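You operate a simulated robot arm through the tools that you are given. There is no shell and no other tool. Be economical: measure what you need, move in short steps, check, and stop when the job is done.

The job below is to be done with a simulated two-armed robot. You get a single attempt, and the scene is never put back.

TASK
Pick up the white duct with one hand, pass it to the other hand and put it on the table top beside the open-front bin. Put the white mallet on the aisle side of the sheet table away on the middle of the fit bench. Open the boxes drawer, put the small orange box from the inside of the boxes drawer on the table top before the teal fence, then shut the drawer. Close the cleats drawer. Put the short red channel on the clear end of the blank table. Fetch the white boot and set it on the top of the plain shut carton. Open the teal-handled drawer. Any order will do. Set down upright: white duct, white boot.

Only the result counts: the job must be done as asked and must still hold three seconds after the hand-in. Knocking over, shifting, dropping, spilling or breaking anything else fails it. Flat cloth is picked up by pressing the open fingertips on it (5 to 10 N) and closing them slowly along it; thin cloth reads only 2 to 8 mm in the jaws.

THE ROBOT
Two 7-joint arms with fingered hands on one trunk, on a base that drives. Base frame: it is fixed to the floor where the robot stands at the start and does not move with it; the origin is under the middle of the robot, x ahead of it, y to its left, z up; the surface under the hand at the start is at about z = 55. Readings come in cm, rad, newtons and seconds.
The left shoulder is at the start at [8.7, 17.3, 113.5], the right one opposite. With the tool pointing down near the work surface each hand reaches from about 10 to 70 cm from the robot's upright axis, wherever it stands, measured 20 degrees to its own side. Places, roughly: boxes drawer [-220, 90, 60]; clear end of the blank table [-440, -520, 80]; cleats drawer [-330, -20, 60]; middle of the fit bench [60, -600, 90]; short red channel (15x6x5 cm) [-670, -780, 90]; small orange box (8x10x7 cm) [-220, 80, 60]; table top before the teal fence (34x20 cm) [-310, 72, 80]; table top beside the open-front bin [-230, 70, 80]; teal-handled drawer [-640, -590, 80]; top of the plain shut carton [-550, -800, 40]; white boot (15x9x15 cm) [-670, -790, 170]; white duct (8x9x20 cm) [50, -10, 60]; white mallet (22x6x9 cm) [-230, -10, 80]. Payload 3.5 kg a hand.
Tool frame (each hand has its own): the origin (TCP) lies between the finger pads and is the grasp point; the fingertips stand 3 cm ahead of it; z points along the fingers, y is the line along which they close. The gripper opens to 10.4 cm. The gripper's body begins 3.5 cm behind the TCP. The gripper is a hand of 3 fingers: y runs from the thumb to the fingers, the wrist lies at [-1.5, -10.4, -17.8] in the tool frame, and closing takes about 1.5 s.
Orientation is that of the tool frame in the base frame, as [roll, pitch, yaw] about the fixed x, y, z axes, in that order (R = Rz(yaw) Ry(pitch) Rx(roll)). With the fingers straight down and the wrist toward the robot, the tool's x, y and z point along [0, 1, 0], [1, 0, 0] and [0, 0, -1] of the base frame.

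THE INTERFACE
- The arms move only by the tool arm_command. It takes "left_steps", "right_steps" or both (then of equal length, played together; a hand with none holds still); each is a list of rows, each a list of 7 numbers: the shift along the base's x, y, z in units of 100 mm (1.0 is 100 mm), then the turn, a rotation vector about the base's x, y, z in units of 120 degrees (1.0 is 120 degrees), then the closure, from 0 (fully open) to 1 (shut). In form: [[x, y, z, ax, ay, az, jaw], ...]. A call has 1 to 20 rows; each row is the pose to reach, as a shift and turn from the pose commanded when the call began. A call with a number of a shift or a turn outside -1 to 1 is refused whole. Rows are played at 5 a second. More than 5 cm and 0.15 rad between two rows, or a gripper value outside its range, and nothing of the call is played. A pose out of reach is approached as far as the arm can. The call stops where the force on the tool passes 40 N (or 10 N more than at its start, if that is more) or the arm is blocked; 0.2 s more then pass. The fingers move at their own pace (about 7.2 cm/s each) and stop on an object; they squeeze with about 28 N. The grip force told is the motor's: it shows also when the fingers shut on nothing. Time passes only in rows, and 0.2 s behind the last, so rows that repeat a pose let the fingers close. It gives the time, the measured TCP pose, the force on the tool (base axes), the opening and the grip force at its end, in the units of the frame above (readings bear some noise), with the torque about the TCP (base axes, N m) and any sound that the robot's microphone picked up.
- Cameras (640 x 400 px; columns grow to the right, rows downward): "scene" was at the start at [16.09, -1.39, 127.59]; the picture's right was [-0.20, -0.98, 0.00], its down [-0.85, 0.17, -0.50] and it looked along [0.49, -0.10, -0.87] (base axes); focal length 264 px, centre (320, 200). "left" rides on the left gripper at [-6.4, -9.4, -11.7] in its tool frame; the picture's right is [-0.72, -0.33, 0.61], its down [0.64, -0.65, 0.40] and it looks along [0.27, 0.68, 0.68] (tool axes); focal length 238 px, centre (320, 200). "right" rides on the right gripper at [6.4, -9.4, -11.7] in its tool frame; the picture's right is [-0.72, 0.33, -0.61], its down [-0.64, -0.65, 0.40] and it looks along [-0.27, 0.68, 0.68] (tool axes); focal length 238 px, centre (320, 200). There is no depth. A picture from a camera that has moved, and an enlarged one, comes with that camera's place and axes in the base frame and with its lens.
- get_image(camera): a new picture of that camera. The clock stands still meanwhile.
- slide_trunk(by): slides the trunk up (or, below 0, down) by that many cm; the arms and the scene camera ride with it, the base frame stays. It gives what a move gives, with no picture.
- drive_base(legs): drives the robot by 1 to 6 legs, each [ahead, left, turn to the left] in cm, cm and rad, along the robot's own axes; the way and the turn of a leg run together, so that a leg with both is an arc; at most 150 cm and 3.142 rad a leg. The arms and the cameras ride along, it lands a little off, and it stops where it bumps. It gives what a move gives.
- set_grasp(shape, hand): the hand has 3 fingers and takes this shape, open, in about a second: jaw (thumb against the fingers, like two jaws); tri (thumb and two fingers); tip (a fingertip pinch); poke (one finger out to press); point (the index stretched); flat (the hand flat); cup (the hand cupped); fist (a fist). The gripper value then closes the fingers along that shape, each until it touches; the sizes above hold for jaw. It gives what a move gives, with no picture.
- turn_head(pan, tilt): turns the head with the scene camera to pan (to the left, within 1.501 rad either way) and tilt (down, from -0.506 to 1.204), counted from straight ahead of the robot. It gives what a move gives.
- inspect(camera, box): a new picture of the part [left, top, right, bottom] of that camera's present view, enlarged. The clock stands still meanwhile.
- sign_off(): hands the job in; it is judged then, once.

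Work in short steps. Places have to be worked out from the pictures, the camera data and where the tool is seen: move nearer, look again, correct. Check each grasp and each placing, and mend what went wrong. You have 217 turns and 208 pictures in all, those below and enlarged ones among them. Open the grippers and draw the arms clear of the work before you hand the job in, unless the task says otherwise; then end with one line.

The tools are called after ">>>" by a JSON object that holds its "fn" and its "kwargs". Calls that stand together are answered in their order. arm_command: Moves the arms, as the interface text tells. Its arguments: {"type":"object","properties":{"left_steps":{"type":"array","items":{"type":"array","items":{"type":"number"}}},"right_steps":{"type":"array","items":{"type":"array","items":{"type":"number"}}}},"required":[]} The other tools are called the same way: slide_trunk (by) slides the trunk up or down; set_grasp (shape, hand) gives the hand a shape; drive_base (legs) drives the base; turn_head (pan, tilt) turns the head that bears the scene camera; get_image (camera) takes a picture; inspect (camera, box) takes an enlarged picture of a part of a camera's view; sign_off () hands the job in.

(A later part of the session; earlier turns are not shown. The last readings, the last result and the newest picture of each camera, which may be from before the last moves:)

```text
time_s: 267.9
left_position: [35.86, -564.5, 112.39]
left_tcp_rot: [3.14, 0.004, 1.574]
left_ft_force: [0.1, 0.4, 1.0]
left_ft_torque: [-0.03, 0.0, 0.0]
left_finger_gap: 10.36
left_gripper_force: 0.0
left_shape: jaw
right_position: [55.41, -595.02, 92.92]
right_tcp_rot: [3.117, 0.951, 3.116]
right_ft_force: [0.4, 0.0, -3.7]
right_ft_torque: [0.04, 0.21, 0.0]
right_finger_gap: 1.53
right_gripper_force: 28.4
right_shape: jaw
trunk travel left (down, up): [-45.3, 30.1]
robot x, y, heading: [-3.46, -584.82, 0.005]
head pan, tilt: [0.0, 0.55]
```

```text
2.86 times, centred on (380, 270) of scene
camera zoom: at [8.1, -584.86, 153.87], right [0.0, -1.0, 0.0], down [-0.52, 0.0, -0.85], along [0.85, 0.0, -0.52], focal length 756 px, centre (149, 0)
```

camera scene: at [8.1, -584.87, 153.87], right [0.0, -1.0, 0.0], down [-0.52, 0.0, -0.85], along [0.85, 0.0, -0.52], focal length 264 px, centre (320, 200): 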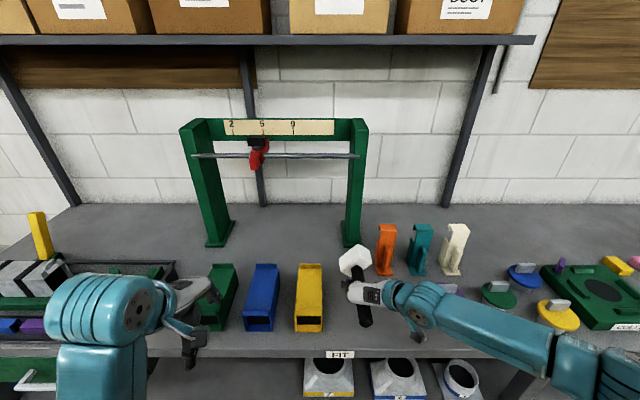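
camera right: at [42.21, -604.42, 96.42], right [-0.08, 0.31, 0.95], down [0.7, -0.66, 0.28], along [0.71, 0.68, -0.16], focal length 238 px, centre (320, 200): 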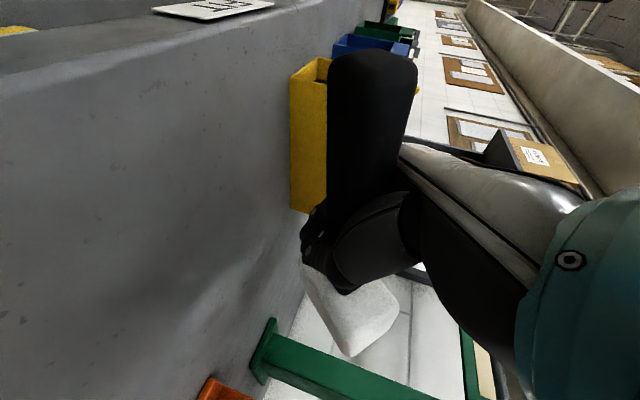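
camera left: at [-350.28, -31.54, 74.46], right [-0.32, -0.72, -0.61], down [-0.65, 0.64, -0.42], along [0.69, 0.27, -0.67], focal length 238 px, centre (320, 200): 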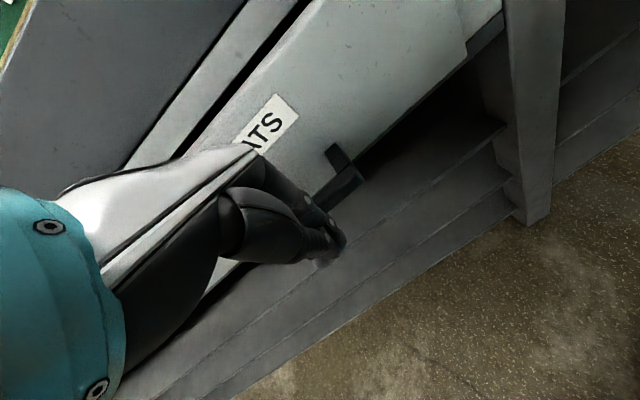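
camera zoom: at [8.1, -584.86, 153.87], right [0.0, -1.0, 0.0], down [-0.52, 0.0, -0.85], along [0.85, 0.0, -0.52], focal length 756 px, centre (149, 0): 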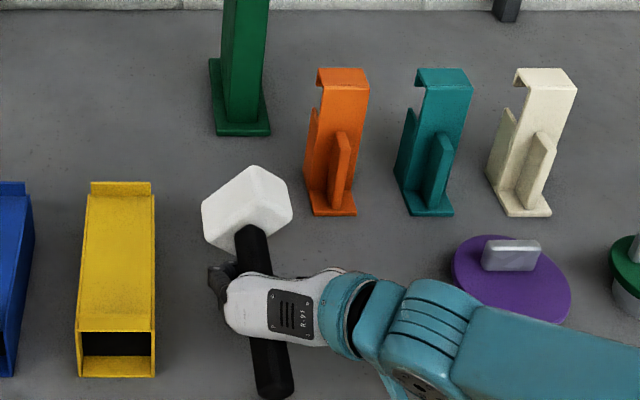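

>>> {"fn": "arm_command", "kwargs": {"right_steps": [[0, 0, -0.05, 0, 0, 0, 1], [0, 0, -0.1, 0, 0, 0, 1], [0, 0, -0.15, 0, 0, 0, 1]]}}

>>> {"fn": "get_image", "kwargs": {"camera": "right"}}

>>> {"fn": "inspect", "kwargs": {"camera": "left", "box": [320, 0, 640, 200]}}

```text
time_s: 268.7
left_position: [35.88, -564.59, 112.45]
left_tcp_rot: [3.14, 0.002, 1.572]
left_ft_force: [0.1, 1.1, -0.3]
left_ft_torque: [0.0, -0.03, 0.01]
left_finger_gap: 10.4
left_gripper_force: 0.0
left_shape: jaw
right_position: [55.42, -594.92, 91.38]
right_tcp_rot: [3.115, 0.949, 3.117]
right_ft_force: [-0.6, 0.0, -2.6]
right_ft_torque: [0.01, 0.2, 0.0]
right_finger_gap: 1.55
right_gripper_force: 28.1
right_shape: jaw
trunk travel left (down, up): [-45.3, 30.1]
robot x, y, heading: [-3.27, -584.69, 0.004]
head pan, tilt: [0.0, 0.55]
```

```text
104 pictures are left
camera right: at [42.16, -604.39, 92.92], right [-0.08, 0.31, 0.95], down [0.7, -0.66, 0.28], along [0.71, 0.68, -0.17], focal length 238 px, centre (320, 200)
```

right: 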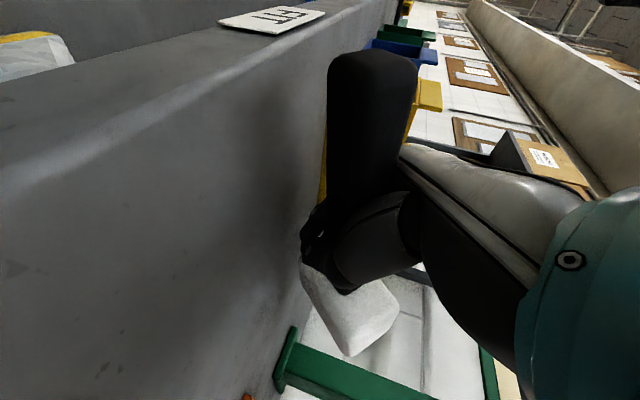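

```text
2.00 times, centred on (480, 100) of left
camera zoom: at [26.4, -570.86, 124.25], right [-0.32, -0.72, -0.61], down [-0.65, 0.64, -0.41], along [0.68, 0.27, -0.68], focal length 477 px, centre (0, 400)
```

zoom: 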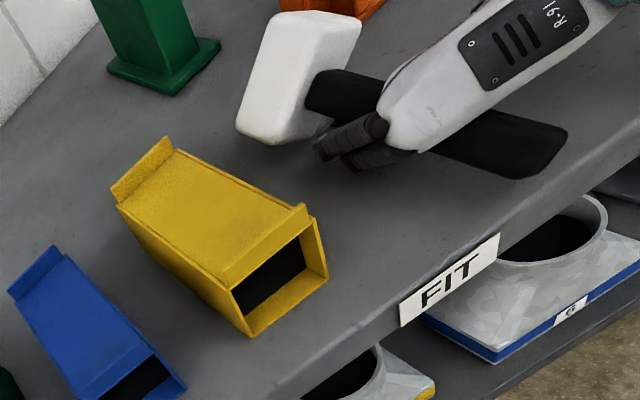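

The left camera shows the mallet level with its head just above the bench. I go down a little more.

>>> {"fn": "arm_command", "kwargs": {"right_steps": [[0, 0, -0.05, 0, 0, 0, 1], [0, 0, -0.1, 0, 0, 0, 1], [0, 0, -0.15, 0, 0, 0, 1], [0, 0, -0.2, 0, 0, 0, 1]]}}

>>> {"fn": "inspect", "kwargs": {"camera": "left", "box": [320, 0, 640, 200]}}

```text
time_s: 269.7
left_position: [35.64, -564.53, 112.65]
left_tcp_rot: [3.136, 0.003, 1.571]
left_ft_force: [0.1, -0.2, 0.7]
left_ft_torque: [0.04, 0.02, 0.02]
left_finger_gap: 10.37
left_gripper_force: 0.0
left_shape: jaw
right_position: [55.39, -594.81, 90.25]
right_tcp_rot: [3.106, 0.963, 3.111]
right_ft_force: [-6.8, -3.6, 28.7]
right_ft_torque: [0.13, -0.34, -0.05]
right_finger_gap: 1.63
right_gripper_force: 27.5
right_shape: jaw
trunk travel left (down, up): [-45.3, 30.1]
robot x, y, heading: [-3.18, -584.88, 0.004]
head pan, tilt: [0.0, 0.55]
```

```text
2.00 times, centred on (480, 100) of left
camera zoom: at [26.04, -570.85, 124.38], right [-0.32, -0.72, -0.61], down [-0.65, 0.64, -0.41], along [0.69, 0.27, -0.68], focal length 477 px, centre (0, 400)
```

zoom: 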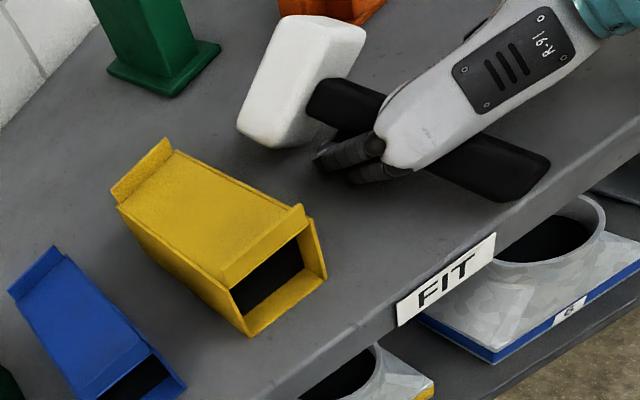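

It is in contact. I ease up slightly, open partway, and withdraw back and up along the fingers.

>>> {"fn": "arm_command", "kwargs": {"right_steps": [[0, 0, 0.05, 0, 0, 0, 1], [0, 0, 0.05, 0, 0, 0, 0.7], [0, 0, 0.05, 0, 0, 0, 0.5], [0, 0, 0.05, 0, 0, 0, 0.5], [0, 0, 0.05, 0, 0, 0, 0.5], [-0.15, 0, 0.2, 0, 0, 0, 0.5], [-0.35, 0, 0.45, 0, 0, 0, 0.5], [-0.6, 0, 0.8, 0, 0, 0, 0.5], [-0.8, 0, 1.0, 0, 0, 0, 0.5]]}}

>>> {"fn": "inspect", "kwargs": {"camera": "left", "box": [320, 0, 640, 200]}}

>>> {"fn": "get_image", "kwargs": {"camera": "scene"}}

```text
time_s: 271.7
left_position: [35.84, -564.57, 112.57]
left_tcp_rot: [3.139, 0.004, 1.573]
left_ft_force: [-0.1, -0.6, 0.0]
left_ft_torque: [0.01, -0.01, 0.02]
left_finger_gap: 10.38
left_gripper_force: 0.1
left_shape: jaw
right_position: [47.36, -594.99, 99.49]
right_tcp_rot: [3.115, 0.953, 3.116]
right_ft_force: [-0.7, -0.3, -0.4]
right_ft_torque: [0.0, 0.0, 0.01]
right_finger_gap: 5.2
right_gripper_force: 0.1
right_shape: jaw
trunk travel left (down, up): [-45.3, 30.1]
robot x, y, heading: [-3.45, -584.56, 0.005]
head pan, tilt: [0.0, 0.55]
```

```text
2.00 times, centred on (480, 100) of left
camera zoom: at [26.32, -570.87, 124.27], right [-0.32, -0.72, -0.61], down [-0.65, 0.64, -0.41], along [0.69, 0.27, -0.68], focal length 477 px, centre (0, 400)
```

zoom: 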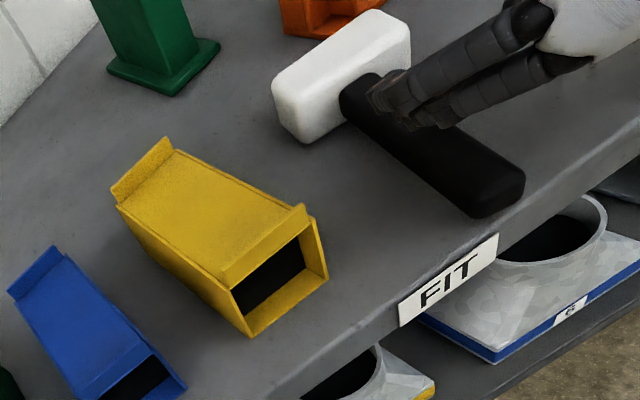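

```text
100 pictures are left
camera scene: at [8.02, -584.87, 153.88], right [0.0, -1.0, 0.0], down [-0.52, 0.0, -0.85], along [0.85, 0.0, -0.52], focal length 264 px, centre (320, 200)
```

scene: 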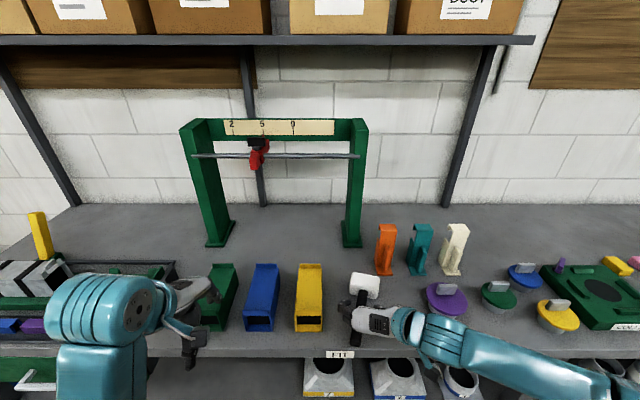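

The mallet lies on the middle of the fit bench. I lift away, back off, and return the right hand to the neutral pose.

>>> {"fn": "arm_command", "kwargs": {"right_steps": [[-0.2, 0, 0.3, 0, 0, 0, 0.3], [-0.5, 0, 0.6, 0, 0, 0, 0]]}}

>>> {"fn": "drive_base", "kwargs": {"legs": [[-75, 0, 0], [0, 0, 1.57], [0, 0, 1.57]]}}

>>> {"fn": "arm_command", "kwargs": {"right_steps": [[0, 0, 0, 0, -0.068, 0, 0], [0, 0, 0, 0, -0.136, 0, 0], [0, 0, 0, 0, -0.204, 0, 0], [0, 0, 0, 0, -0.272, 0, 0], [0, 0, 0, 0, -0.34, 0, 0], [0, 0, 0, 0, -0.408, 0, 0], [0, 0, 0, 0, -0.475, 0, 0]]}}

```text
time_s: 272.3
left_position: [35.78, -564.49, 112.45]
left_tcp_rot: [3.139, 0.003, 1.574]
left_ft_force: [-0.3, 0.1, 0.0]
left_ft_torque: [0.02, 0.01, 0.01]
left_finger_gap: 10.41
left_gripper_force: 0.0
left_shape: jaw
right_position: [42.27, -594.88, 105.7]
right_tcp_rot: [3.119, 0.952, 3.121]
right_ft_force: [0.0, -0.1, -0.2]
right_ft_torque: [-0.02, 0.02, 0.0]
right_finger_gap: 10.36
right_gripper_force: 0.0
right_shape: jaw
trunk travel left (down, up): [-45.3, 30.1]
robot x, y, heading: [-3.76, -584.95, 0.008]
head pan, tilt: [0.0, 0.55]
```

```text
time_s: 284.1
left_position: [-117.29, -606.25, 112.53]
left_tcp_rot: [3.14, 0.003, -1.555]
left_ft_force: [0.3, -0.1, -0.4]
left_ft_torque: [0.0, 0.02, 0.03]
left_finger_gap: 10.37
left_gripper_force: 0.2
left_shape: jaw
right_position: [-124.19, -575.91, 105.62]
right_tcp_rot: [3.114, 0.952, -0.011]
right_ft_force: [-0.2, 0.6, 0.8]
right_ft_torque: [0.01, -0.01, -0.01]
right_finger_gap: 10.37
right_gripper_force: 0.1
right_shape: jaw
trunk travel left (down, up): [-45.3, 30.1]
robot x, y, heading: [-78.28, -585.45, -3.122]
head pan, tilt: [0.0, 0.55]
```

```text
time_s: 285.7
left_position: [-117.28, -606.16, 112.56]
left_tcp_rot: [3.139, 0.004, -1.553]
left_ft_force: [0.6, 1.5, -0.3]
left_ft_torque: [-0.03, -0.02, 0.0]
left_finger_gap: 10.37
left_gripper_force: 0.2
left_shape: jaw
right_position: [-124.2, -576.01, 105.63]
right_tcp_rot: [3.124, -0.046, -0.005]
right_ft_force: [-0.2, 0.4, 0.8]
right_ft_torque: [0.01, 0.01, 0.0]
right_finger_gap: 10.36
right_gripper_force: 0.0
right_shape: jaw
trunk travel left (down, up): [-45.3, 30.1]
robot x, y, heading: [-77.79, -585.31, -3.123]
head pan, tilt: [0.0, 0.55]
```

I undo the right hand's yaw and drive along the y≈-400 lane to the far area.

>>> {"fn": "arm_command", "kwargs": {"right_steps": [[0, 0, 0, 0, 0, -0.0672, 0], [0, 0, 0, 0, 0, -0.1345, 0], [0, 0, 0, 0, 0, -0.2017, 0], [0, 0, 0, 0, 0, -0.269, 0], [0, 0, 0, 0, 0, -0.3362, 0], [0, 0, 0, 0, 0, -0.4035, 0], [0, 0, 0, 0, 0, -0.4707, 0], [0, 0, 0, 0, 0, -0.538, 0], [0, 0, 0, 0, 0, -0.6052, 0], [0, 0, 0, 0, 0, -0.6725, 0], [0, 0, 0, 0, 0, -0.74, 0]]}}

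>>> {"fn": "drive_base", "kwargs": {"legs": [[0, -150, -0.018], [0, -37, 0], [150, 0, 0], [150, 0, 0], [150, 0, 0], [30, 0, 0]]}}

>>> {"fn": "turn_head", "kwargs": {"pan": 0.9, "tilt": 0.35}}

>>> {"fn": "get_image", "kwargs": {"camera": "scene"}}

```text
time_s: 288.1
left_position: [-117.36, -606.3, 112.5]
left_tcp_rot: [3.14, 0.004, -1.554]
left_ft_force: [0.3, 0.0, -0.2]
left_ft_torque: [0.01, -0.03, -0.02]
left_finger_gap: 10.37
left_gripper_force: 0.0
left_shape: jaw
right_position: [-124.15, -575.94, 105.53]
right_tcp_rot: [3.12, -0.042, -1.559]
right_ft_force: [0.9, 0.1, 0.5]
right_ft_torque: [-0.04, 0.06, -0.02]
right_finger_gap: 10.32
right_gripper_force: 0.0
right_shape: jaw
trunk travel left (down, up): [-45.3, 30.1]
robot x, y, heading: [-78.16, -585.42, -3.126]
head pan, tilt: [0.0, 0.55]
```

```text
time_s: 320.1
left_position: [-598.03, -425.08, 112.49]
left_tcp_rot: [3.141, 0.003, -1.557]
left_ft_force: [0.3, -0.4, -0.2]
left_ft_torque: [0.01, -0.01, -0.01]
left_finger_gap: 10.38
left_gripper_force: 0.2
left_shape: jaw
right_position: [-604.76, -394.67, 105.57]
right_tcp_rot: [3.125, -0.041, -1.559]
right_ft_force: [0.1, 0.5, -0.9]
right_ft_torque: [0.04, -0.03, -0.02]
right_finger_gap: 10.38
right_gripper_force: 0.1
right_shape: jaw
trunk travel left (down, up): [-45.3, 30.1]
robot x, y, heading: [-558.83, -404.3, -3.125]
head pan, tilt: [0.0, 0.55]
```

```text
time_s: 321.3
left_position: [-598.07, -424.99, 112.64]
left_tcp_rot: [3.139, 0.004, -1.556]
left_ft_force: [-0.4, 0.4, 0.6]
left_ft_torque: [-0.01, 0.02, 0.02]
left_finger_gap: 10.38
left_gripper_force: 0.1
left_shape: jaw
right_position: [-604.9, -394.75, 105.5]
right_tcp_rot: [3.125, -0.042, -1.559]
right_ft_force: [0.0, 0.3, 0.0]
right_ft_torque: [0.0, -0.03, 0.0]
right_finger_gap: 10.36
right_gripper_force: 0.0
right_shape: jaw
trunk travel left (down, up): [-45.3, 30.1]
robot x, y, heading: [-558.89, -403.93, -3.131]
head pan, tilt: [0.901, 0.351]
```

```text
99 pictures are left
camera scene: at [-567.43, -411.68, 155.7], right [-0.79, 0.61, 0.0], down [0.21, 0.27, -0.94], along [-0.57, -0.74, -0.34], focal length 264 px, centre (320, 200)
```

scene: 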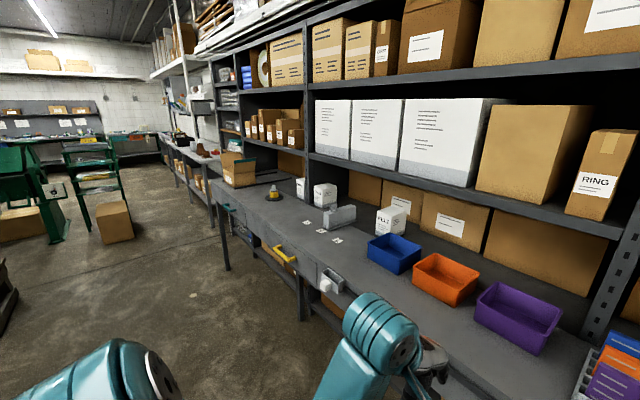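

The counter has the teal-handled drawer at about [-627, -600], and the plain shut carton is at about [-550, -785]. I go to the teal drawer first.

>>> {"fn": "drive_base", "kwargs": {"legs": [[0, 140, -0.01], [0, 42, 0]]}}

>>> {"fn": "turn_head", "kwargs": {"pan": 0.2, "tilt": 0.7}}

>>> {"fn": "get_image", "kwargs": {"camera": "scene"}}

>>> {"fn": "get_image", "kwargs": {"camera": "left"}}

```text
time_s: 330.5
left_position: [-595.78, -607.87, 112.54]
left_tcp_rot: [3.139, 0.004, -1.561]
left_ft_force: [-0.1, 0.4, -0.2]
left_ft_torque: [0.02, -0.06, -0.03]
left_finger_gap: 10.37
left_gripper_force: 0.1
left_shape: jaw
right_position: [-602.4, -577.47, 105.61]
right_tcp_rot: [3.122, -0.044, -1.561]
right_ft_force: [-0.6, 0.5, -0.6]
right_ft_torque: [0.0, -0.02, -0.05]
right_finger_gap: 10.36
right_gripper_force: 0.0
right_shape: jaw
trunk travel left (down, up): [-45.3, 30.1]
robot x, y, heading: [-556.71, -587.2, -3.132]
head pan, tilt: [0.901, 0.351]
```

```text
time_s: 331.6
left_position: [-595.68, -607.75, 112.56]
left_tcp_rot: [3.14, 0.004, -1.559]
left_ft_force: [-0.6, -0.9, -0.7]
left_ft_torque: [0.0, 0.0, -0.01]
left_finger_gap: 10.38
left_gripper_force: 0.1
left_shape: jaw
right_position: [-602.32, -577.56, 105.64]
right_tcp_rot: [3.124, -0.042, -1.559]
right_ft_force: [0.4, 0.5, -0.3]
right_ft_torque: [-0.02, 0.01, -0.04]
right_finger_gap: 10.37
right_gripper_force: 0.1
right_shape: jaw
trunk travel left (down, up): [-45.3, 30.1]
robot x, y, heading: [-556.55, -587.52, -3.133]
head pan, tilt: [0.201, 0.7]
```

```text
98 pictures are left
camera scene: at [-567.65, -589.07, 152.56], right [-0.21, 0.98, 0.0], down [0.63, 0.14, -0.77], along [-0.75, -0.16, -0.64], focal length 264 px, centre (320, 200)
```

scene: 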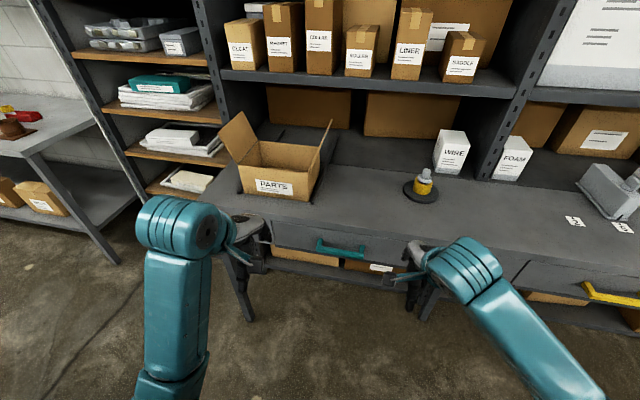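

```text
97 pictures are left
camera left: at [-586.45, -601.34, 124.26], right [0.32, 0.72, -0.61], down [0.66, -0.63, -0.41], along [-0.68, -0.27, -0.68], focal length 238 px, centre (320, 200)
```

left: 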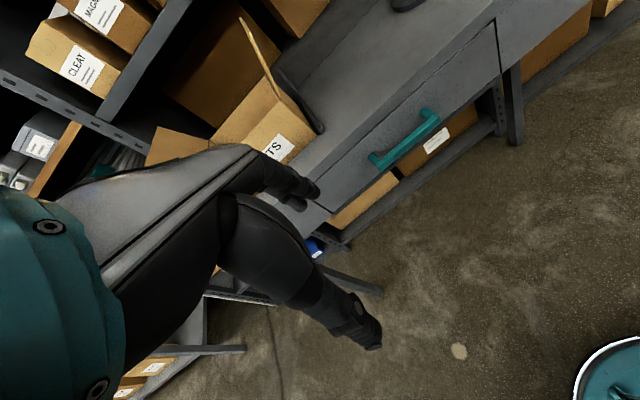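

The teal bar is at about [-621.5, -594, 87]. I line up so it is on the left hand's own side, lower the trunk, and tilt the partly closed left hand.

>>> {"fn": "drive_base", "kwargs": {"legs": [[11, -9, 0]]}}

>>> {"fn": "slide_trunk", "kwargs": {"by": -15}}

>>> {"fn": "arm_command", "kwargs": {"left_steps": [[0.05, 0.0, 0, 0, 0.06, 0, 0.2], [0.1, 0.05, 0, 0, 0.12, 0, 0.4], [0.1, 0.1, 0, 0, 0.18, 0, 0.6], [0.1, 0.2, 0, 0, 0.24, 0, 0.6], [0.1, 0.3, 0, 0, 0.24, 0, 0.6]]}}

>>> {"fn": "get_image", "kwargs": {"camera": "left"}}

>>> {"fn": "get_image", "kwargs": {"camera": "scene"}}

```text
time_s: 332.9
left_position: [-606.87, -599.16, 112.53]
left_tcp_rot: [3.142, 0.003, -1.56]
left_ft_force: [-1.3, 0.2, 0.6]
left_ft_torque: [0.02, -0.03, -0.02]
left_finger_gap: 10.38
left_gripper_force: 0.0
left_shape: jaw
right_position: [-613.47, -568.76, 105.5]
right_tcp_rot: [3.124, -0.044, -1.558]
right_ft_force: [-0.5, 0.4, -0.4]
right_ft_torque: [-0.01, -0.01, -0.04]
right_finger_gap: 10.37
right_gripper_force: 0.0
right_shape: jaw
trunk travel left (down, up): [-45.3, 30.1]
robot x, y, heading: [-567.66, -578.11, -3.131]
head pan, tilt: [0.201, 0.7]
```

```text
time_s: 334.7
left_position: [-606.89, -601.01, 97.14]
left_tcp_rot: [-3.137, -0.061, -1.549]
left_ft_force: [0.0, -0.1, 0.1]
left_ft_torque: [-0.01, -0.03, 0.05]
left_finger_gap: 10.38
left_gripper_force: 0.0
left_shape: jaw
right_position: [-613.32, -568.89, 90.61]
right_tcp_rot: [3.123, -0.042, -1.559]
right_ft_force: [-0.2, -0.6, -0.4]
right_ft_torque: [0.02, -0.01, -0.03]
right_finger_gap: 10.36
right_gripper_force: 0.0
right_shape: jaw
trunk travel left (down, up): [-30.3, 45.1]
robot x, y, heading: [-567.63, -578.55, -3.131]
head pan, tilt: [0.201, 0.7]
```

```text
time_s: 335.3
left_position: [-613.91, -600.41, 103.82]
left_tcp_rot: [2.676, -0.063, -1.539]
left_ft_force: [-0.4, 0.7, -0.2]
left_ft_torque: [0.0, 0.01, -0.01]
left_finger_gap: 4.21
left_gripper_force: 0.1
left_shape: jaw
left hand out of reach, approached as far as the arm can: row 1, 2, 3
right_position: [-613.42, -568.8, 90.74]
right_tcp_rot: [3.124, -0.041, -1.559]
right_ft_force: [0.0, -0.1, -0.3]
right_ft_torque: [0.01, -0.03, 0.0]
right_finger_gap: 10.38
right_gripper_force: 0.1
right_shape: jaw
trunk travel left (down, up): [-30.3, 45.1]
robot x, y, heading: [-567.55, -578.41, -3.13]
head pan, tilt: [0.201, 0.7]
stopped in row 3 (left hand): the arm was blocked; the commanded pose is now the measured one
```

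```text
96 pictures are left
camera left: at [-600.51, -593.12, 109.7], right [-0.01, 0.67, -0.74], down [0.42, -0.67, -0.61], along [-0.91, -0.32, -0.28], focal length 238 px, centre (320, 200)
```

left: 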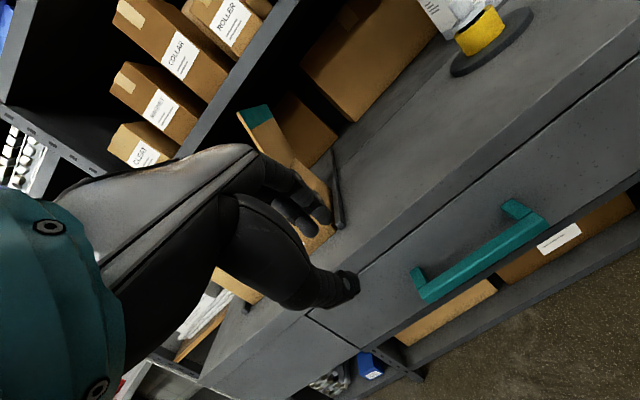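

```text
95 pictures are left
camera scene: at [-582.71, -580.42, 137.41], right [-0.21, 0.98, 0.0], down [0.63, 0.14, -0.76], along [-0.75, -0.16, -0.64], focal length 264 px, centre (320, 200)
```

scene: 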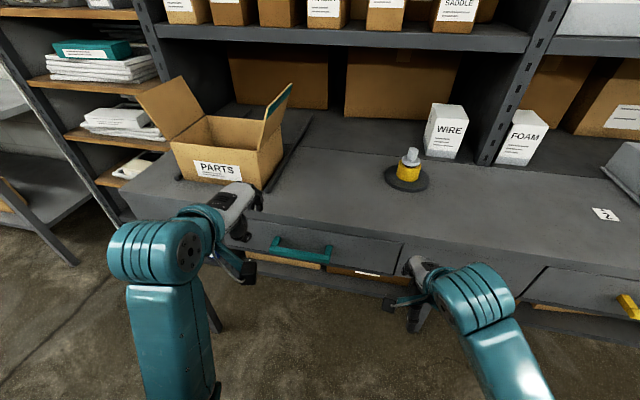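

Refined, the bar is at about [-623, -594, 85.5]. I tilt the fingers further forward to stay clear of the counter edge and approach.

>>> {"fn": "arm_command", "kwargs": {"left_steps": [[0.05, 0.15, -0.1, 0.01, 0.05, 0, 0.6], [0.05, 0.3, -0.3, 0.02, 0.1, 0, 0.65], [0.05, 0.45, -0.5, 0.03, 0.15, 0, 0.65], [0.03, 0.6, -0.7, 0.03, 0.19, 0, 0.65], [0.0, 0.64, -0.95, 0.03, 0.19, 0, 0.65]]}}

>>> {"fn": "get_image", "kwargs": {"camera": "left"}}

```text
time_s: 336.4
left_position: [-613.68, -596.08, 95.9]
left_tcp_rot: [2.271, -0.127, -1.577]
left_ft_force: [0.2, 0.1, -0.3]
left_ft_torque: [0.02, -0.06, -0.02]
left_finger_gap: 3.64
left_gripper_force: 0.0
left_shape: jaw
left hand out of reach, approached as far as the arm can: row 1
right_position: [-613.4, -568.85, 90.59]
right_tcp_rot: [3.126, -0.044, -1.558]
right_ft_force: [-0.4, -0.1, 0.1]
right_ft_torque: [-0.03, 0.02, -0.03]
right_finger_gap: 10.35
right_gripper_force: 0.2
right_shape: jaw
trunk travel left (down, up): [-30.3, 45.1]
robot x, y, heading: [-567.56, -578.73, -3.127]
head pan, tilt: [0.201, 0.7]
stopped in row 5 (left hand): the arm was blocked; the commanded pose is now the measured one
```

```text
94 pictures are left
camera left: at [-598.6, -589.69, 95.46], right [-0.25, 0.63, -0.73], down [0.11, -0.73, -0.67], along [-0.96, -0.25, 0.12], focal length 238 px, centre (320, 200)
```

left: 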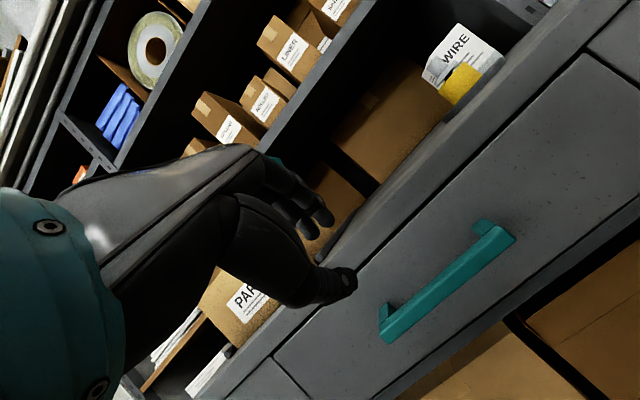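

Bar refined to about [-623, -594, 84]. The arm cramps this close, so I back the base 6 cm and reach out farther.

>>> {"fn": "drive_base", "kwargs": {"legs": [[-7, 0, 0]]}}

>>> {"fn": "arm_command", "kwargs": {"left_steps": [[-0.2, 0.05, -0.15, 0.015, 0.0, 0, 0.65], [-0.4, 0.1, -0.3, 0.03, 0.0, 0, 0.65], [-0.6, 0.15, -0.5, 0.06, 0.0, 0, 0.65], [-0.8, 0.2, -0.65, 0.06, 0.0, 0, 0.65]]}}

>>> {"fn": "get_image", "kwargs": {"camera": "left"}}

>>> {"fn": "inspect", "kwargs": {"camera": "scene", "box": [180, 150, 420, 300]}}

```text
time_s: 337.4
left_position: [-606.42, -595.89, 96.0]
left_tcp_rot: [2.272, -0.126, -1.574]
left_ft_force: [0.6, 1.0, 0.3]
left_ft_torque: [0.01, -0.02, -0.01]
left_finger_gap: 3.64
left_gripper_force: 0.1
left_shape: jaw
right_position: [-606.43, -568.77, 90.57]
right_tcp_rot: [3.122, -0.042, -1.557]
right_ft_force: [0.2, -0.2, 0.6]
right_ft_torque: [-0.03, 0.04, -0.01]
right_finger_gap: 10.37
right_gripper_force: 0.0
right_shape: jaw
trunk travel left (down, up): [-30.3, 45.1]
robot x, y, heading: [-560.49, -578.51, -3.126]
head pan, tilt: [0.201, 0.7]
```

```text
time_s: 338.4
left_position: [-614.22, -596.18, 88.26]
left_tcp_rot: [2.283, -0.081, -1.586]
left_ft_force: [0.2, -0.1, 0.1]
left_ft_torque: [0.0, 0.03, -0.02]
left_finger_gap: 3.65
left_gripper_force: 0.1
left_shape: jaw
right_position: [-606.48, -568.65, 90.52]
right_tcp_rot: [3.125, -0.041, -1.559]
right_ft_force: [-0.1, 0.0, 0.3]
right_ft_torque: [-0.02, 0.01, 0.03]
right_finger_gap: 10.33
right_gripper_force: 0.0
right_shape: jaw
trunk travel left (down, up): [-30.3, 45.1]
robot x, y, heading: [-560.57, -578.48, -3.13]
head pan, tilt: [0.201, 0.7]
```

```text
93 pictures are left
camera left: at [-599.24, -589.85, 88.28], right [-0.24, 0.67, -0.7], down [0.11, -0.7, -0.7], along [-0.96, -0.25, 0.1], focal length 238 px, centre (320, 200)
```

left: 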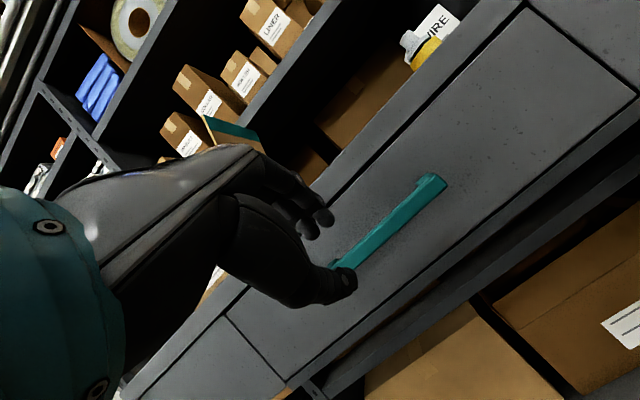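

```text
2.67 times, centred on (300, 225) of scene
camera zoom: at [-575.77, -580.3, 137.4], right [-0.21, 0.98, 0.0], down [0.63, 0.14, -0.76], along [-0.75, -0.16, -0.64], focal length 705 px, centre (373, 133)
```

zoom: 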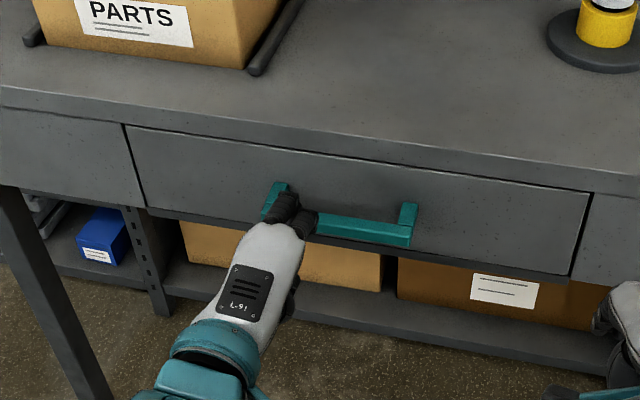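

The bar centre is about [-623, -593.5, 84.5]. I shift up and sideways, then slide onto it along the finger direction.

>>> {"fn": "arm_command", "kwargs": {"left_steps": [[-0.1, 0.15, 0.12, 0.02, 0, 0, 0.6], [-0.19, 0.27, 0.22, 0.04, 0, 0, 0.6], [-0.4, 0.27, 0.04, 0.04, 0, 0, 0.6], [-0.6, 0.27, -0.14, 0.04, 0, 0, 0.6], [-0.78, 0.27, -0.3, 0.04, 0, 0, 0.6]]}}

>>> {"fn": "get_image", "kwargs": {"camera": "left"}}

>>> {"fn": "inspect", "kwargs": {"camera": "scene", "box": [180, 150, 420, 300]}}

```text
time_s: 339.0
left_position: [-615.92, -595.81, 89.57]
left_tcp_rot: [2.282, -0.087, -1.584]
left_ft_force: [-0.4, 0.5, 0.6]
left_ft_torque: [0.01, 0.0, 0.02]
left_finger_gap: 4.12
left_gripper_force: 0.1
left_shape: jaw
right_position: [-606.45, -568.71, 90.47]
right_tcp_rot: [3.122, -0.041, -1.557]
right_ft_force: [0.5, 0.4, 0.8]
right_ft_torque: [0.03, 0.0, -0.02]
right_finger_gap: 10.35
right_gripper_force: 0.1
right_shape: jaw
trunk travel left (down, up): [-30.3, 45.1]
robot x, y, heading: [-560.34, -578.28, -3.13]
head pan, tilt: [0.201, 0.7]
stopped in row 2 (left hand): the arm was blocked; the commanded pose is now the measured one
```

```text
91 pictures are left
camera left: at [-600.83, -589.66, 89.46], right [-0.24, 0.66, -0.71], down [0.11, -0.71, -0.7], along [-0.96, -0.25, 0.1], focal length 238 px, centre (320, 200)
```

left: 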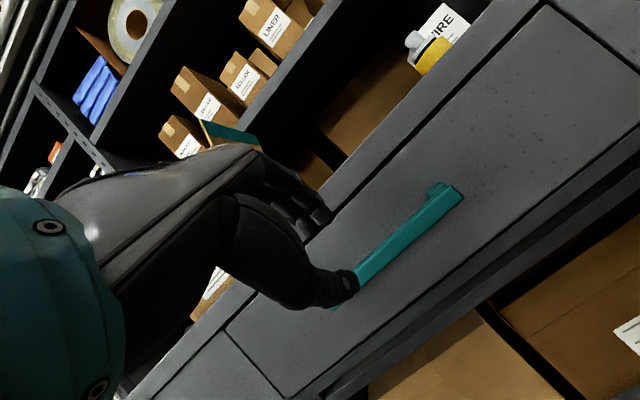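

```text
2.67 times, centred on (300, 225) of scene
camera zoom: at [-575.72, -580.32, 137.41], right [-0.21, 0.98, 0.0], down [0.63, 0.14, -0.76], along [-0.75, -0.16, -0.64], focal length 705 px, centre (373, 133)
```

zoom: 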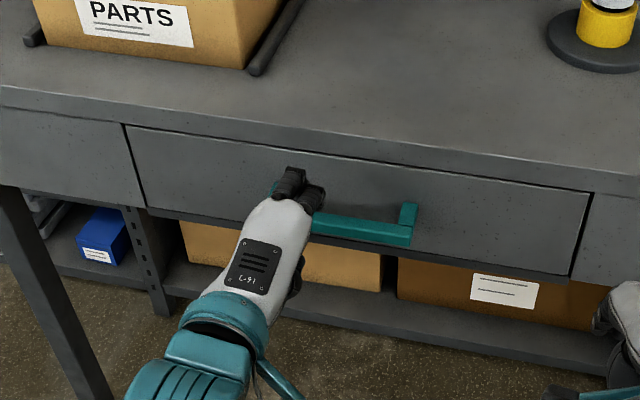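

Sideways motion is the arm's limit here, so the base does that; then the arm slides in along the fingers.

>>> {"fn": "drive_base", "kwargs": {"legs": [[0, -2.5, 0]]}}

>>> {"fn": "arm_command", "kwargs": {"left_steps": [[-0.2, 0, -0.17, 0, 0, 0, 0.6], [-0.4, 0, -0.34, 0, 0, 0, 0.6], [-0.6, 0, -0.48, 0, 0, 0, 0.6]]}}

>>> {"fn": "get_image", "kwargs": {"camera": "left"}}

>>> {"fn": "inspect", "kwargs": {"camera": "scene", "box": [180, 150, 420, 300]}}

```text
time_s: 339.8
left_position: [-615.82, -593.32, 89.45]
left_tcp_rot: [2.283, -0.086, -1.587]
left_ft_force: [-0.4, 0.5, 0.7]
left_ft_torque: [-0.03, 0.01, 0.03]
left_finger_gap: 4.12
left_gripper_force: 0.0
left_shape: jaw
right_position: [-606.56, -566.18, 90.55]
right_tcp_rot: [3.123, -0.044, -1.56]
right_ft_force: [0.2, -0.5, -0.4]
right_ft_torque: [-0.04, 0.0, 0.0]
right_finger_gap: 10.36
right_gripper_force: 0.1
right_shape: jaw
trunk travel left (down, up): [-30.3, 45.1]
robot x, y, heading: [-560.76, -575.87, -3.127]
head pan, tilt: [0.201, 0.7]
```

```text
time_s: 340.6
left_position: [-621.84, -593.42, 84.62]
left_tcp_rot: [2.283, -0.086, -1.583]
left_ft_force: [0.4, 0.0, 0.0]
left_ft_torque: [0.01, -0.03, -0.01]
left_finger_gap: 4.09
left_gripper_force: 0.0
left_shape: jaw
right_position: [-606.41, -566.41, 90.48]
right_tcp_rot: [3.125, -0.043, -1.559]
right_ft_force: [-0.7, 1.0, -0.4]
right_ft_torque: [0.01, 0.02, 0.0]
right_finger_gap: 10.35
right_gripper_force: 0.1
right_shape: jaw
trunk travel left (down, up): [-30.3, 45.1]
robot x, y, heading: [-560.52, -575.84, -3.128]
head pan, tilt: [0.201, 0.7]
```

```text
89 pictures are left
camera left: at [-606.9, -587.13, 84.57], right [-0.24, 0.66, -0.71], down [0.11, -0.7, -0.7], along [-0.96, -0.25, 0.1], focal length 238 px, centre (320, 200)
```

left: 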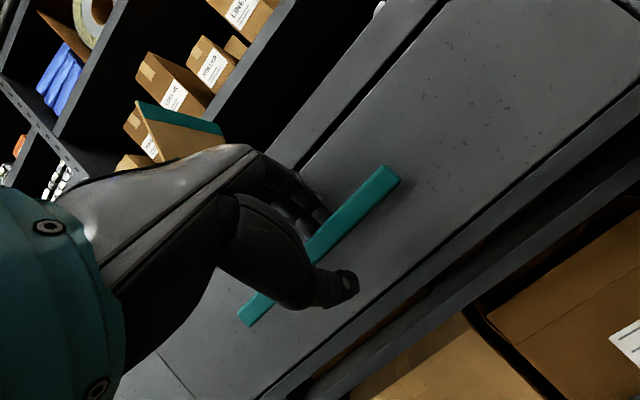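

```text
2.67 times, centred on (300, 225) of scene
camera zoom: at [-575.8, -577.82, 137.4], right [-0.21, 0.98, 0.0], down [0.63, 0.14, -0.76], along [-0.75, -0.16, -0.64], focal length 705 px, centre (373, 133)
```

zoom: 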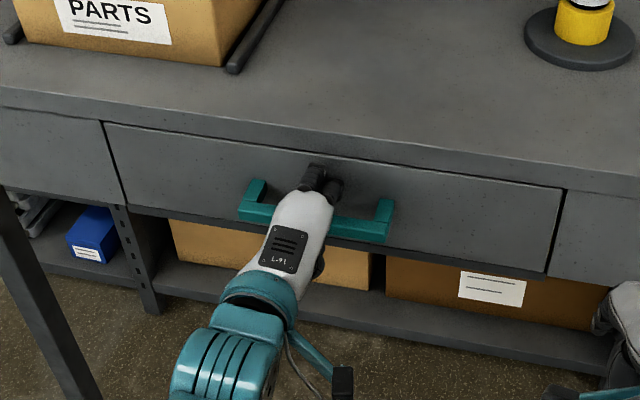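

The fingers straddle the bar's middle. I close and check.

>>> {"fn": "arm_command", "kwargs": {"left_steps": [[0, 0, 0, 0, 0, 0, 1], [0, 0, 0, 0, 0, 0, 1], [0, 0, 0, 0, 0, 0, 1], [0, 0, 0, 0, 0, 0, 1], [0, 0, 0, 0, 0, 0, 1], [0, 0, 0, 0, 0, 0, 1]]}}

>>> {"fn": "get_image", "kwargs": {"camera": "left"}}

```text
time_s: 342.0
left_position: [-621.85, -593.41, 84.39]
left_tcp_rot: [2.287, -0.086, -1.586]
left_ft_force: [-0.1, 0.1, -11.2]
left_ft_torque: [0.04, 0.09, -0.01]
left_finger_gap: 1.25
left_gripper_force: 28.4
left_shape: jaw
right_position: [-606.55, -566.35, 90.42]
right_tcp_rot: [3.125, -0.041, -1.56]
right_ft_force: [-0.3, 0.3, -0.2]
right_ft_torque: [0.01, -0.01, -0.02]
right_finger_gap: 10.34
right_gripper_force: 0.0
right_shape: jaw
trunk travel left (down, up): [-30.3, 45.1]
robot x, y, heading: [-560.6, -575.87, -3.125]
head pan, tilt: [0.201, 0.7]
```

```text
87 pictures are left
camera left: at [-606.87, -587.17, 84.46], right [-0.24, 0.66, -0.71], down [0.11, -0.71, -0.7], along [-0.96, -0.25, 0.09], focal length 238 px, centre (320, 200)
```

left: 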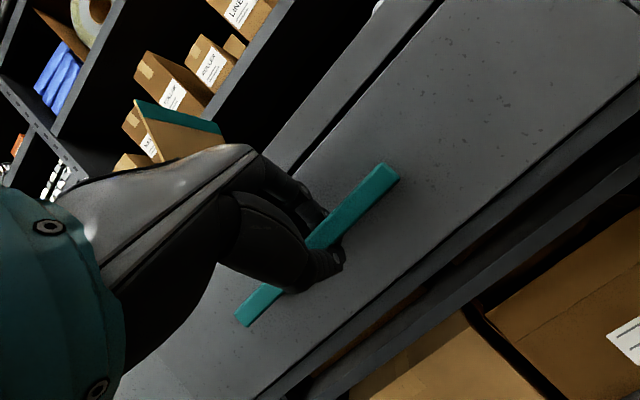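

The bar is gripped (1.25 cm). I pull with the base.

>>> {"fn": "drive_base", "kwargs": {"legs": [[-12, 0, 0], [-12, 0, 0]]}}

>>> {"fn": "get_image", "kwargs": {"camera": "scene"}}

```text
time_s: 344.1
left_position: [-597.89, -593.24, 84.5]
left_tcp_rot: [2.285, -0.085, -1.585]
left_ft_force: [-0.9, -12.3, -15.2]
left_ft_torque: [0.02, 0.07, 0.1]
left_finger_gap: 1.29
left_gripper_force: 28.0
left_shape: jaw
right_position: [-582.44, -566.14, 90.54]
right_tcp_rot: [3.124, -0.04, -1.557]
right_ft_force: [-0.8, -0.5, 0.7]
right_ft_torque: [0.0, 0.0, -0.04]
right_finger_gap: 10.37
right_gripper_force: 0.1
right_shape: jaw
trunk travel left (down, up): [-30.3, 45.1]
robot x, y, heading: [-536.36, -575.57, -3.126]
head pan, tilt: [0.201, 0.7]
```

```text
86 pictures are left
camera scene: at [-551.81, -577.71, 137.39], right [-0.21, 0.98, 0.0], down [0.63, 0.14, -0.76], along [-0.75, -0.16, -0.64], focal length 264 px, centre (320, 200)
```

scene: 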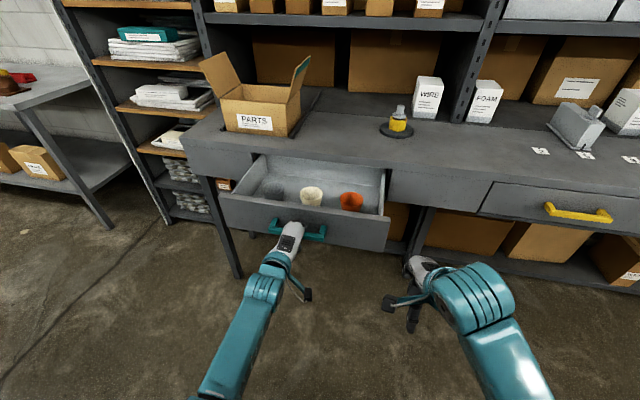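

It is open 24 cm with its contents undisturbed. I pull 4 cm more to be sure, then let go and lift away.

>>> {"fn": "drive_base", "kwargs": {"legs": [[-4, 0, 0]]}}

>>> {"fn": "arm_command", "kwargs": {"left_steps": [[0, 0, 0, 0, 0, 0, 0.5], [0, 0, 0, 0, 0, 0, 0.4], [0, 0, 0, 0, 0, 0, 0.4], [0, 0, 0, 0, 0, 0, 0.4], [0.15, 0, 0.13, 0, 0, 0, 0.4], [0.4, 0, 0.35, 0, 0, 0, 0.4], [0.6, 0, 0.6, 0, 0, 0, 0.4]]}}

>>> {"fn": "get_image", "kwargs": {"camera": "scene"}}

```text
time_s: 345.0
left_position: [-595.53, -593.29, 84.16]
left_tcp_rot: [2.294, -0.088, -1.584]
left_ft_force: [-15.9, 0.3, -6.2]
left_ft_torque: [0.11, 0.16, -0.08]
left_finger_gap: 1.12
left_gripper_force: 28.1
left_shape: jaw
right_position: [-580.04, -565.85, 90.45]
right_tcp_rot: [3.127, -0.042, -1.559]
right_ft_force: [0.0, 0.2, 0.0]
right_ft_torque: [-0.01, 0.01, 0.01]
right_finger_gap: 10.34
right_gripper_force: 0.0
right_shape: jaw
trunk travel left (down, up): [-30.3, 45.1]
robot x, y, heading: [-533.98, -575.41, -3.129]
head pan, tilt: [0.201, 0.7]
stopped in leg 1: the force on the tool passed its limit at 58 N (the readings are from after the stop); the commanded pose is now the measured one
```

```text
time_s: 346.6
left_position: [-589.15, -593.5, 90.52]
left_tcp_rot: [2.289, -0.095, -1.579]
left_ft_force: [0.0, 0.3, 0.2]
left_ft_torque: [0.01, 0.02, 0.0]
left_finger_gap: 6.23
left_gripper_force: 0.1
left_shape: jaw
right_position: [-579.75, -565.87, 90.67]
right_tcp_rot: [3.125, -0.042, -1.558]
right_ft_force: [1.1, -0.6, -0.1]
right_ft_torque: [0.0, -0.04, 0.04]
right_finger_gap: 10.36
right_gripper_force: 0.0
right_shape: jaw
trunk travel left (down, up): [-30.3, 45.1]
robot x, y, heading: [-533.88, -575.51, -3.125]
head pan, tilt: [0.201, 0.7]
```

```text
85 pictures are left
camera scene: at [-549.12, -577.48, 137.41], right [-0.21, 0.98, 0.0], down [0.63, 0.14, -0.77], along [-0.75, -0.16, -0.64], focal length 264 px, centre (320, 200)
```

scene: 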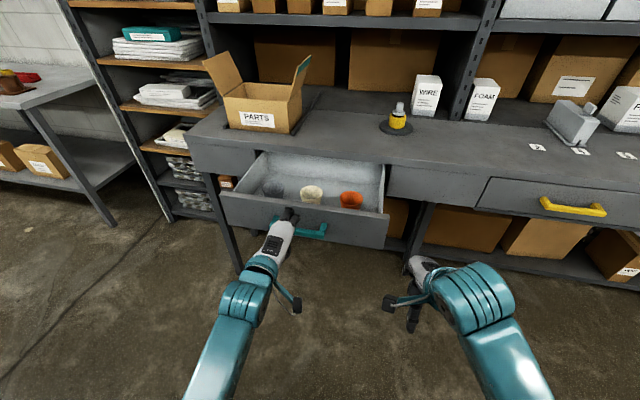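

The drawer hit its stop, so it is fully open. I lift the hands, restore the left hand's pose and go toward the shelf area at y≈-780.

>>> {"fn": "slide_trunk", "kwargs": {"by": 30}}

>>> {"fn": "arm_command", "kwargs": {"left_steps": [[0.0, 0, 0.05, 0, -0.06, 0, 0], [0.0, 0, 0.1, 0, -0.12, 0, 0], [0.0, 0, 0.1, 0, -0.18, 0, 0], [0.0, 0, 0.1, 0, -0.24, 0, 0], [0.0, 0, 0.1, 0.01, -0.3, 0, 0], [0.0, 0, 0.1, 0.02, -0.36, 0, 0], [0.0, 0, 0.1, 0.04, -0.41, 0, 0]]}}

>>> {"fn": "drive_base", "kwargs": {"legs": [[0, 110, 0]]}}

>>> {"fn": "turn_head", "kwargs": {"pan": 0.6, "tilt": 0.35}}

>>> {"fn": "get_image", "kwargs": {"camera": "scene"}}

```text
time_s: 349.6
left_position: [-589.35, -593.61, 120.38]
left_tcp_rot: [2.289, -0.098, -1.579]
left_ft_force: [-0.1, 0.3, -0.3]
left_ft_torque: [0.02, 0.01, 0.03]
left_finger_gap: 6.21
left_gripper_force: 0.0
left_shape: jaw
right_position: [-579.9, -565.94, 120.53]
right_tcp_rot: [3.124, -0.042, -1.56]
right_ft_force: [0.6, 0.1, -0.5]
right_ft_torque: [0.01, 0.03, -0.02]
right_finger_gap: 10.36
right_gripper_force: 0.1
right_shape: jaw
trunk travel left (down, up): [-60.3, 15.1]
robot x, y, heading: [-533.64, -575.57, -3.129]
head pan, tilt: [0.201, 0.7]
```

```text
time_s: 351.2
left_position: [-589.32, -593.26, 121.42]
left_tcp_rot: [-3.134, 0.024, -1.613]
left_ft_force: [-0.5, 0.7, 0.0]
left_ft_torque: [0.01, -0.04, 0.0]
left_finger_gap: 10.35
left_gripper_force: 0.1
left_shape: jaw
right_position: [-579.87, -566.01, 120.62]
right_tcp_rot: [3.125, -0.043, -1.557]
right_ft_force: [0.3, -0.1, -0.3]
right_ft_torque: [0.01, 0.03, -0.03]
right_finger_gap: 10.37
right_gripper_force: 0.0
right_shape: jaw
trunk travel left (down, up): [-60.3, 15.1]
robot x, y, heading: [-533.9, -575.72, -3.132]
head pan, tilt: [0.201, 0.7]
```

```text
time_s: 356.8
left_position: [-587.79, -702.87, 121.39]
left_tcp_rot: [-3.137, 0.024, -1.612]
left_ft_force: [0.6, 0.2, -0.8]
left_ft_torque: [0.0, -0.03, 0.0]
left_finger_gap: 10.34
left_gripper_force: 0.2
left_shape: jaw
right_position: [-578.4, -675.64, 120.53]
right_tcp_rot: [3.123, -0.041, -1.559]
right_ft_force: [-0.7, -0.5, -0.6]
right_ft_torque: [0.01, 0.0, 0.03]
right_finger_gap: 10.37
right_gripper_force: 0.1
right_shape: jaw
trunk travel left (down, up): [-60.3, 15.1]
robot x, y, heading: [-532.69, -684.81, -3.126]
head pan, tilt: [0.201, 0.7]
```

```text
time_s: 357.7
left_position: [-587.85, -702.89, 121.49]
left_tcp_rot: [-3.136, 0.024, -1.613]
left_ft_force: [1.0, -0.2, 0.6]
left_ft_torque: [0.0, 0.0, -0.01]
left_finger_gap: 10.35
left_gripper_force: 0.1
left_shape: jaw
right_position: [-578.5, -675.48, 120.55]
right_tcp_rot: [3.125, -0.042, -1.557]
right_ft_force: [-0.5, -0.8, -0.6]
right_ft_torque: [0.06, 0.03, 0.03]
right_finger_gap: 10.37
right_gripper_force: 0.1
right_shape: jaw
trunk travel left (down, up): [-60.3, 15.1]
robot x, y, heading: [-532.72, -685.17, -3.131]
head pan, tilt: [0.6, 0.351]
```

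```text
84 pictures are left
camera scene: at [-541.48, -690.5, 170.74], right [-0.57, 0.82, 0.0], down [0.28, 0.2, -0.94], along [-0.77, -0.54, -0.34], focal length 264 px, centre (320, 200)
```

scene: 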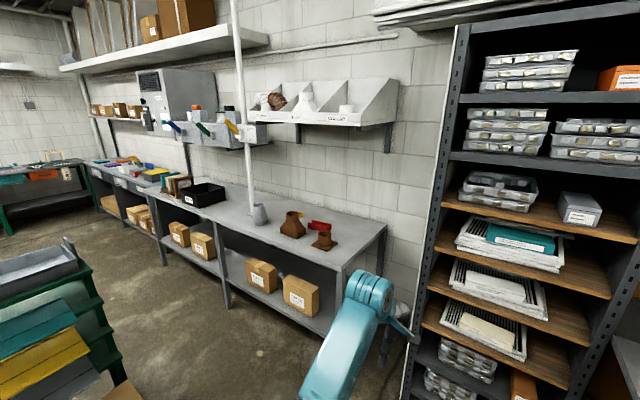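

The white boot sits in a wall shelf with dividers, and the red channel is on the table below. I zoom in.

>>> {"fn": "inspect", "kwargs": {"camera": "scene", "box": [230, 60, 410, 260]}}

```text
2.00 times, centred on (320, 160) of scene
camera zoom: at [-541.48, -690.5, 170.74], right [-0.57, 0.82, 0.0], down [0.28, 0.2, -0.94], along [-0.77, -0.54, -0.34], focal length 529 px, centre (320, 280)
```

zoom: 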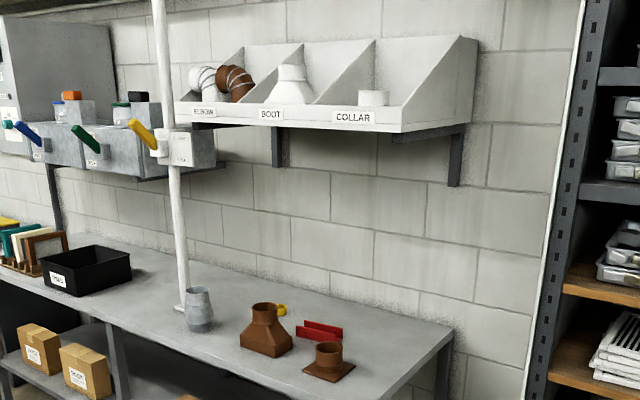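

The channel lies along y at about [-678, -785, 92]; the boot is at about [-670, -791, 170]. I drive between the rack and the carton up to the table, then lower the trunk.

>>> {"fn": "drive_base", "kwargs": {"legs": [[0, 43, 0], [58, 0, 0], [14, 41, 0]]}}

>>> {"fn": "turn_head", "kwargs": {"pan": 0.2, "tilt": 0.6}}

>>> {"fn": "get_image", "kwargs": {"camera": "scene"}}

>>> {"fn": "get_image", "kwargs": {"camera": "left"}}

```text
time_s: 365.4
left_position: [-659.04, -786.78, 121.42]
left_tcp_rot: [-3.136, 0.024, -1.615]
left_ft_force: [-0.7, 0.3, 0.0]
left_ft_torque: [0.02, 0.0, -0.01]
left_finger_gap: 10.38
left_gripper_force: 0.1
left_shape: jaw
right_position: [-649.58, -759.32, 120.52]
right_tcp_rot: [3.122, -0.043, -1.56]
right_ft_force: [-1.0, -0.6, 0.2]
right_ft_torque: [-0.02, 0.0, 0.01]
right_finger_gap: 10.39
right_gripper_force: 0.0
right_shape: jaw
trunk travel left (down, up): [-60.3, 15.1]
robot x, y, heading: [-603.72, -768.86, -3.126]
head pan, tilt: [0.6, 0.351]
```

```text
time_s: 366.3
left_position: [-659.04, -786.8, 121.38]
left_tcp_rot: [-3.137, 0.025, -1.613]
left_ft_force: [0.1, -0.4, 0.1]
left_ft_torque: [-0.02, -0.02, 0.0]
left_finger_gap: 10.35
left_gripper_force: 0.1
left_shape: jaw
right_position: [-649.63, -759.46, 120.59]
right_tcp_rot: [3.125, -0.042, -1.562]
right_ft_force: [0.2, 0.9, 0.5]
right_ft_torque: [-0.01, -0.01, -0.01]
right_finger_gap: 10.34
right_gripper_force: 0.2
right_shape: jaw
trunk travel left (down, up): [-60.3, 15.1]
robot x, y, heading: [-603.58, -768.8, -3.134]
head pan, tilt: [0.201, 0.6]
```

```text
82 pictures are left
camera scene: at [-613.69, -771.01, 168.48], right [-0.21, 0.98, 0.0], down [0.55, 0.12, -0.83], along [-0.81, -0.17, -0.56], focal length 264 px, centre (320, 200)
```

scene: 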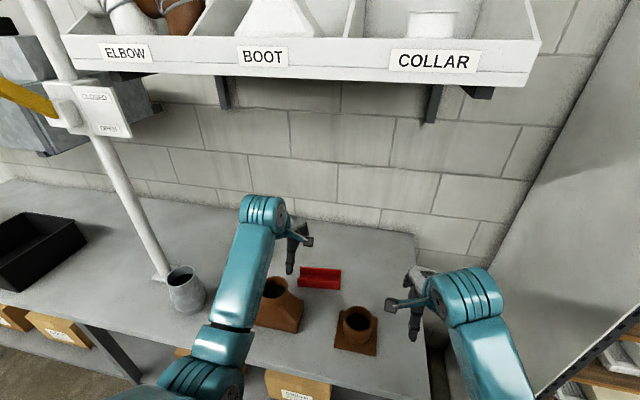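

```text
81 pictures are left
camera left: at [-649.55, -781.0, 133.31], right [0.36, 0.72, -0.59], down [0.63, -0.66, -0.42], along [-0.69, -0.22, -0.69], focal length 238 px, centre (320, 200)
```

left: 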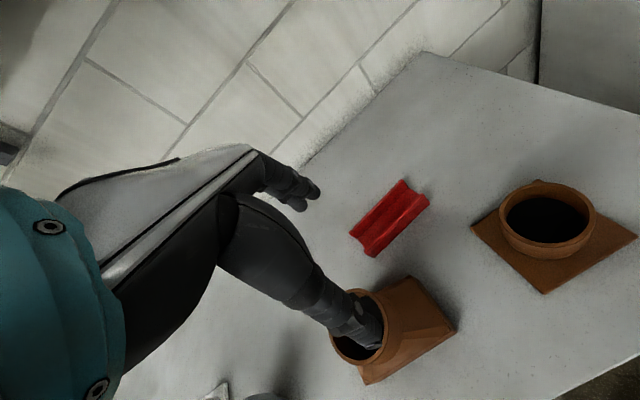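

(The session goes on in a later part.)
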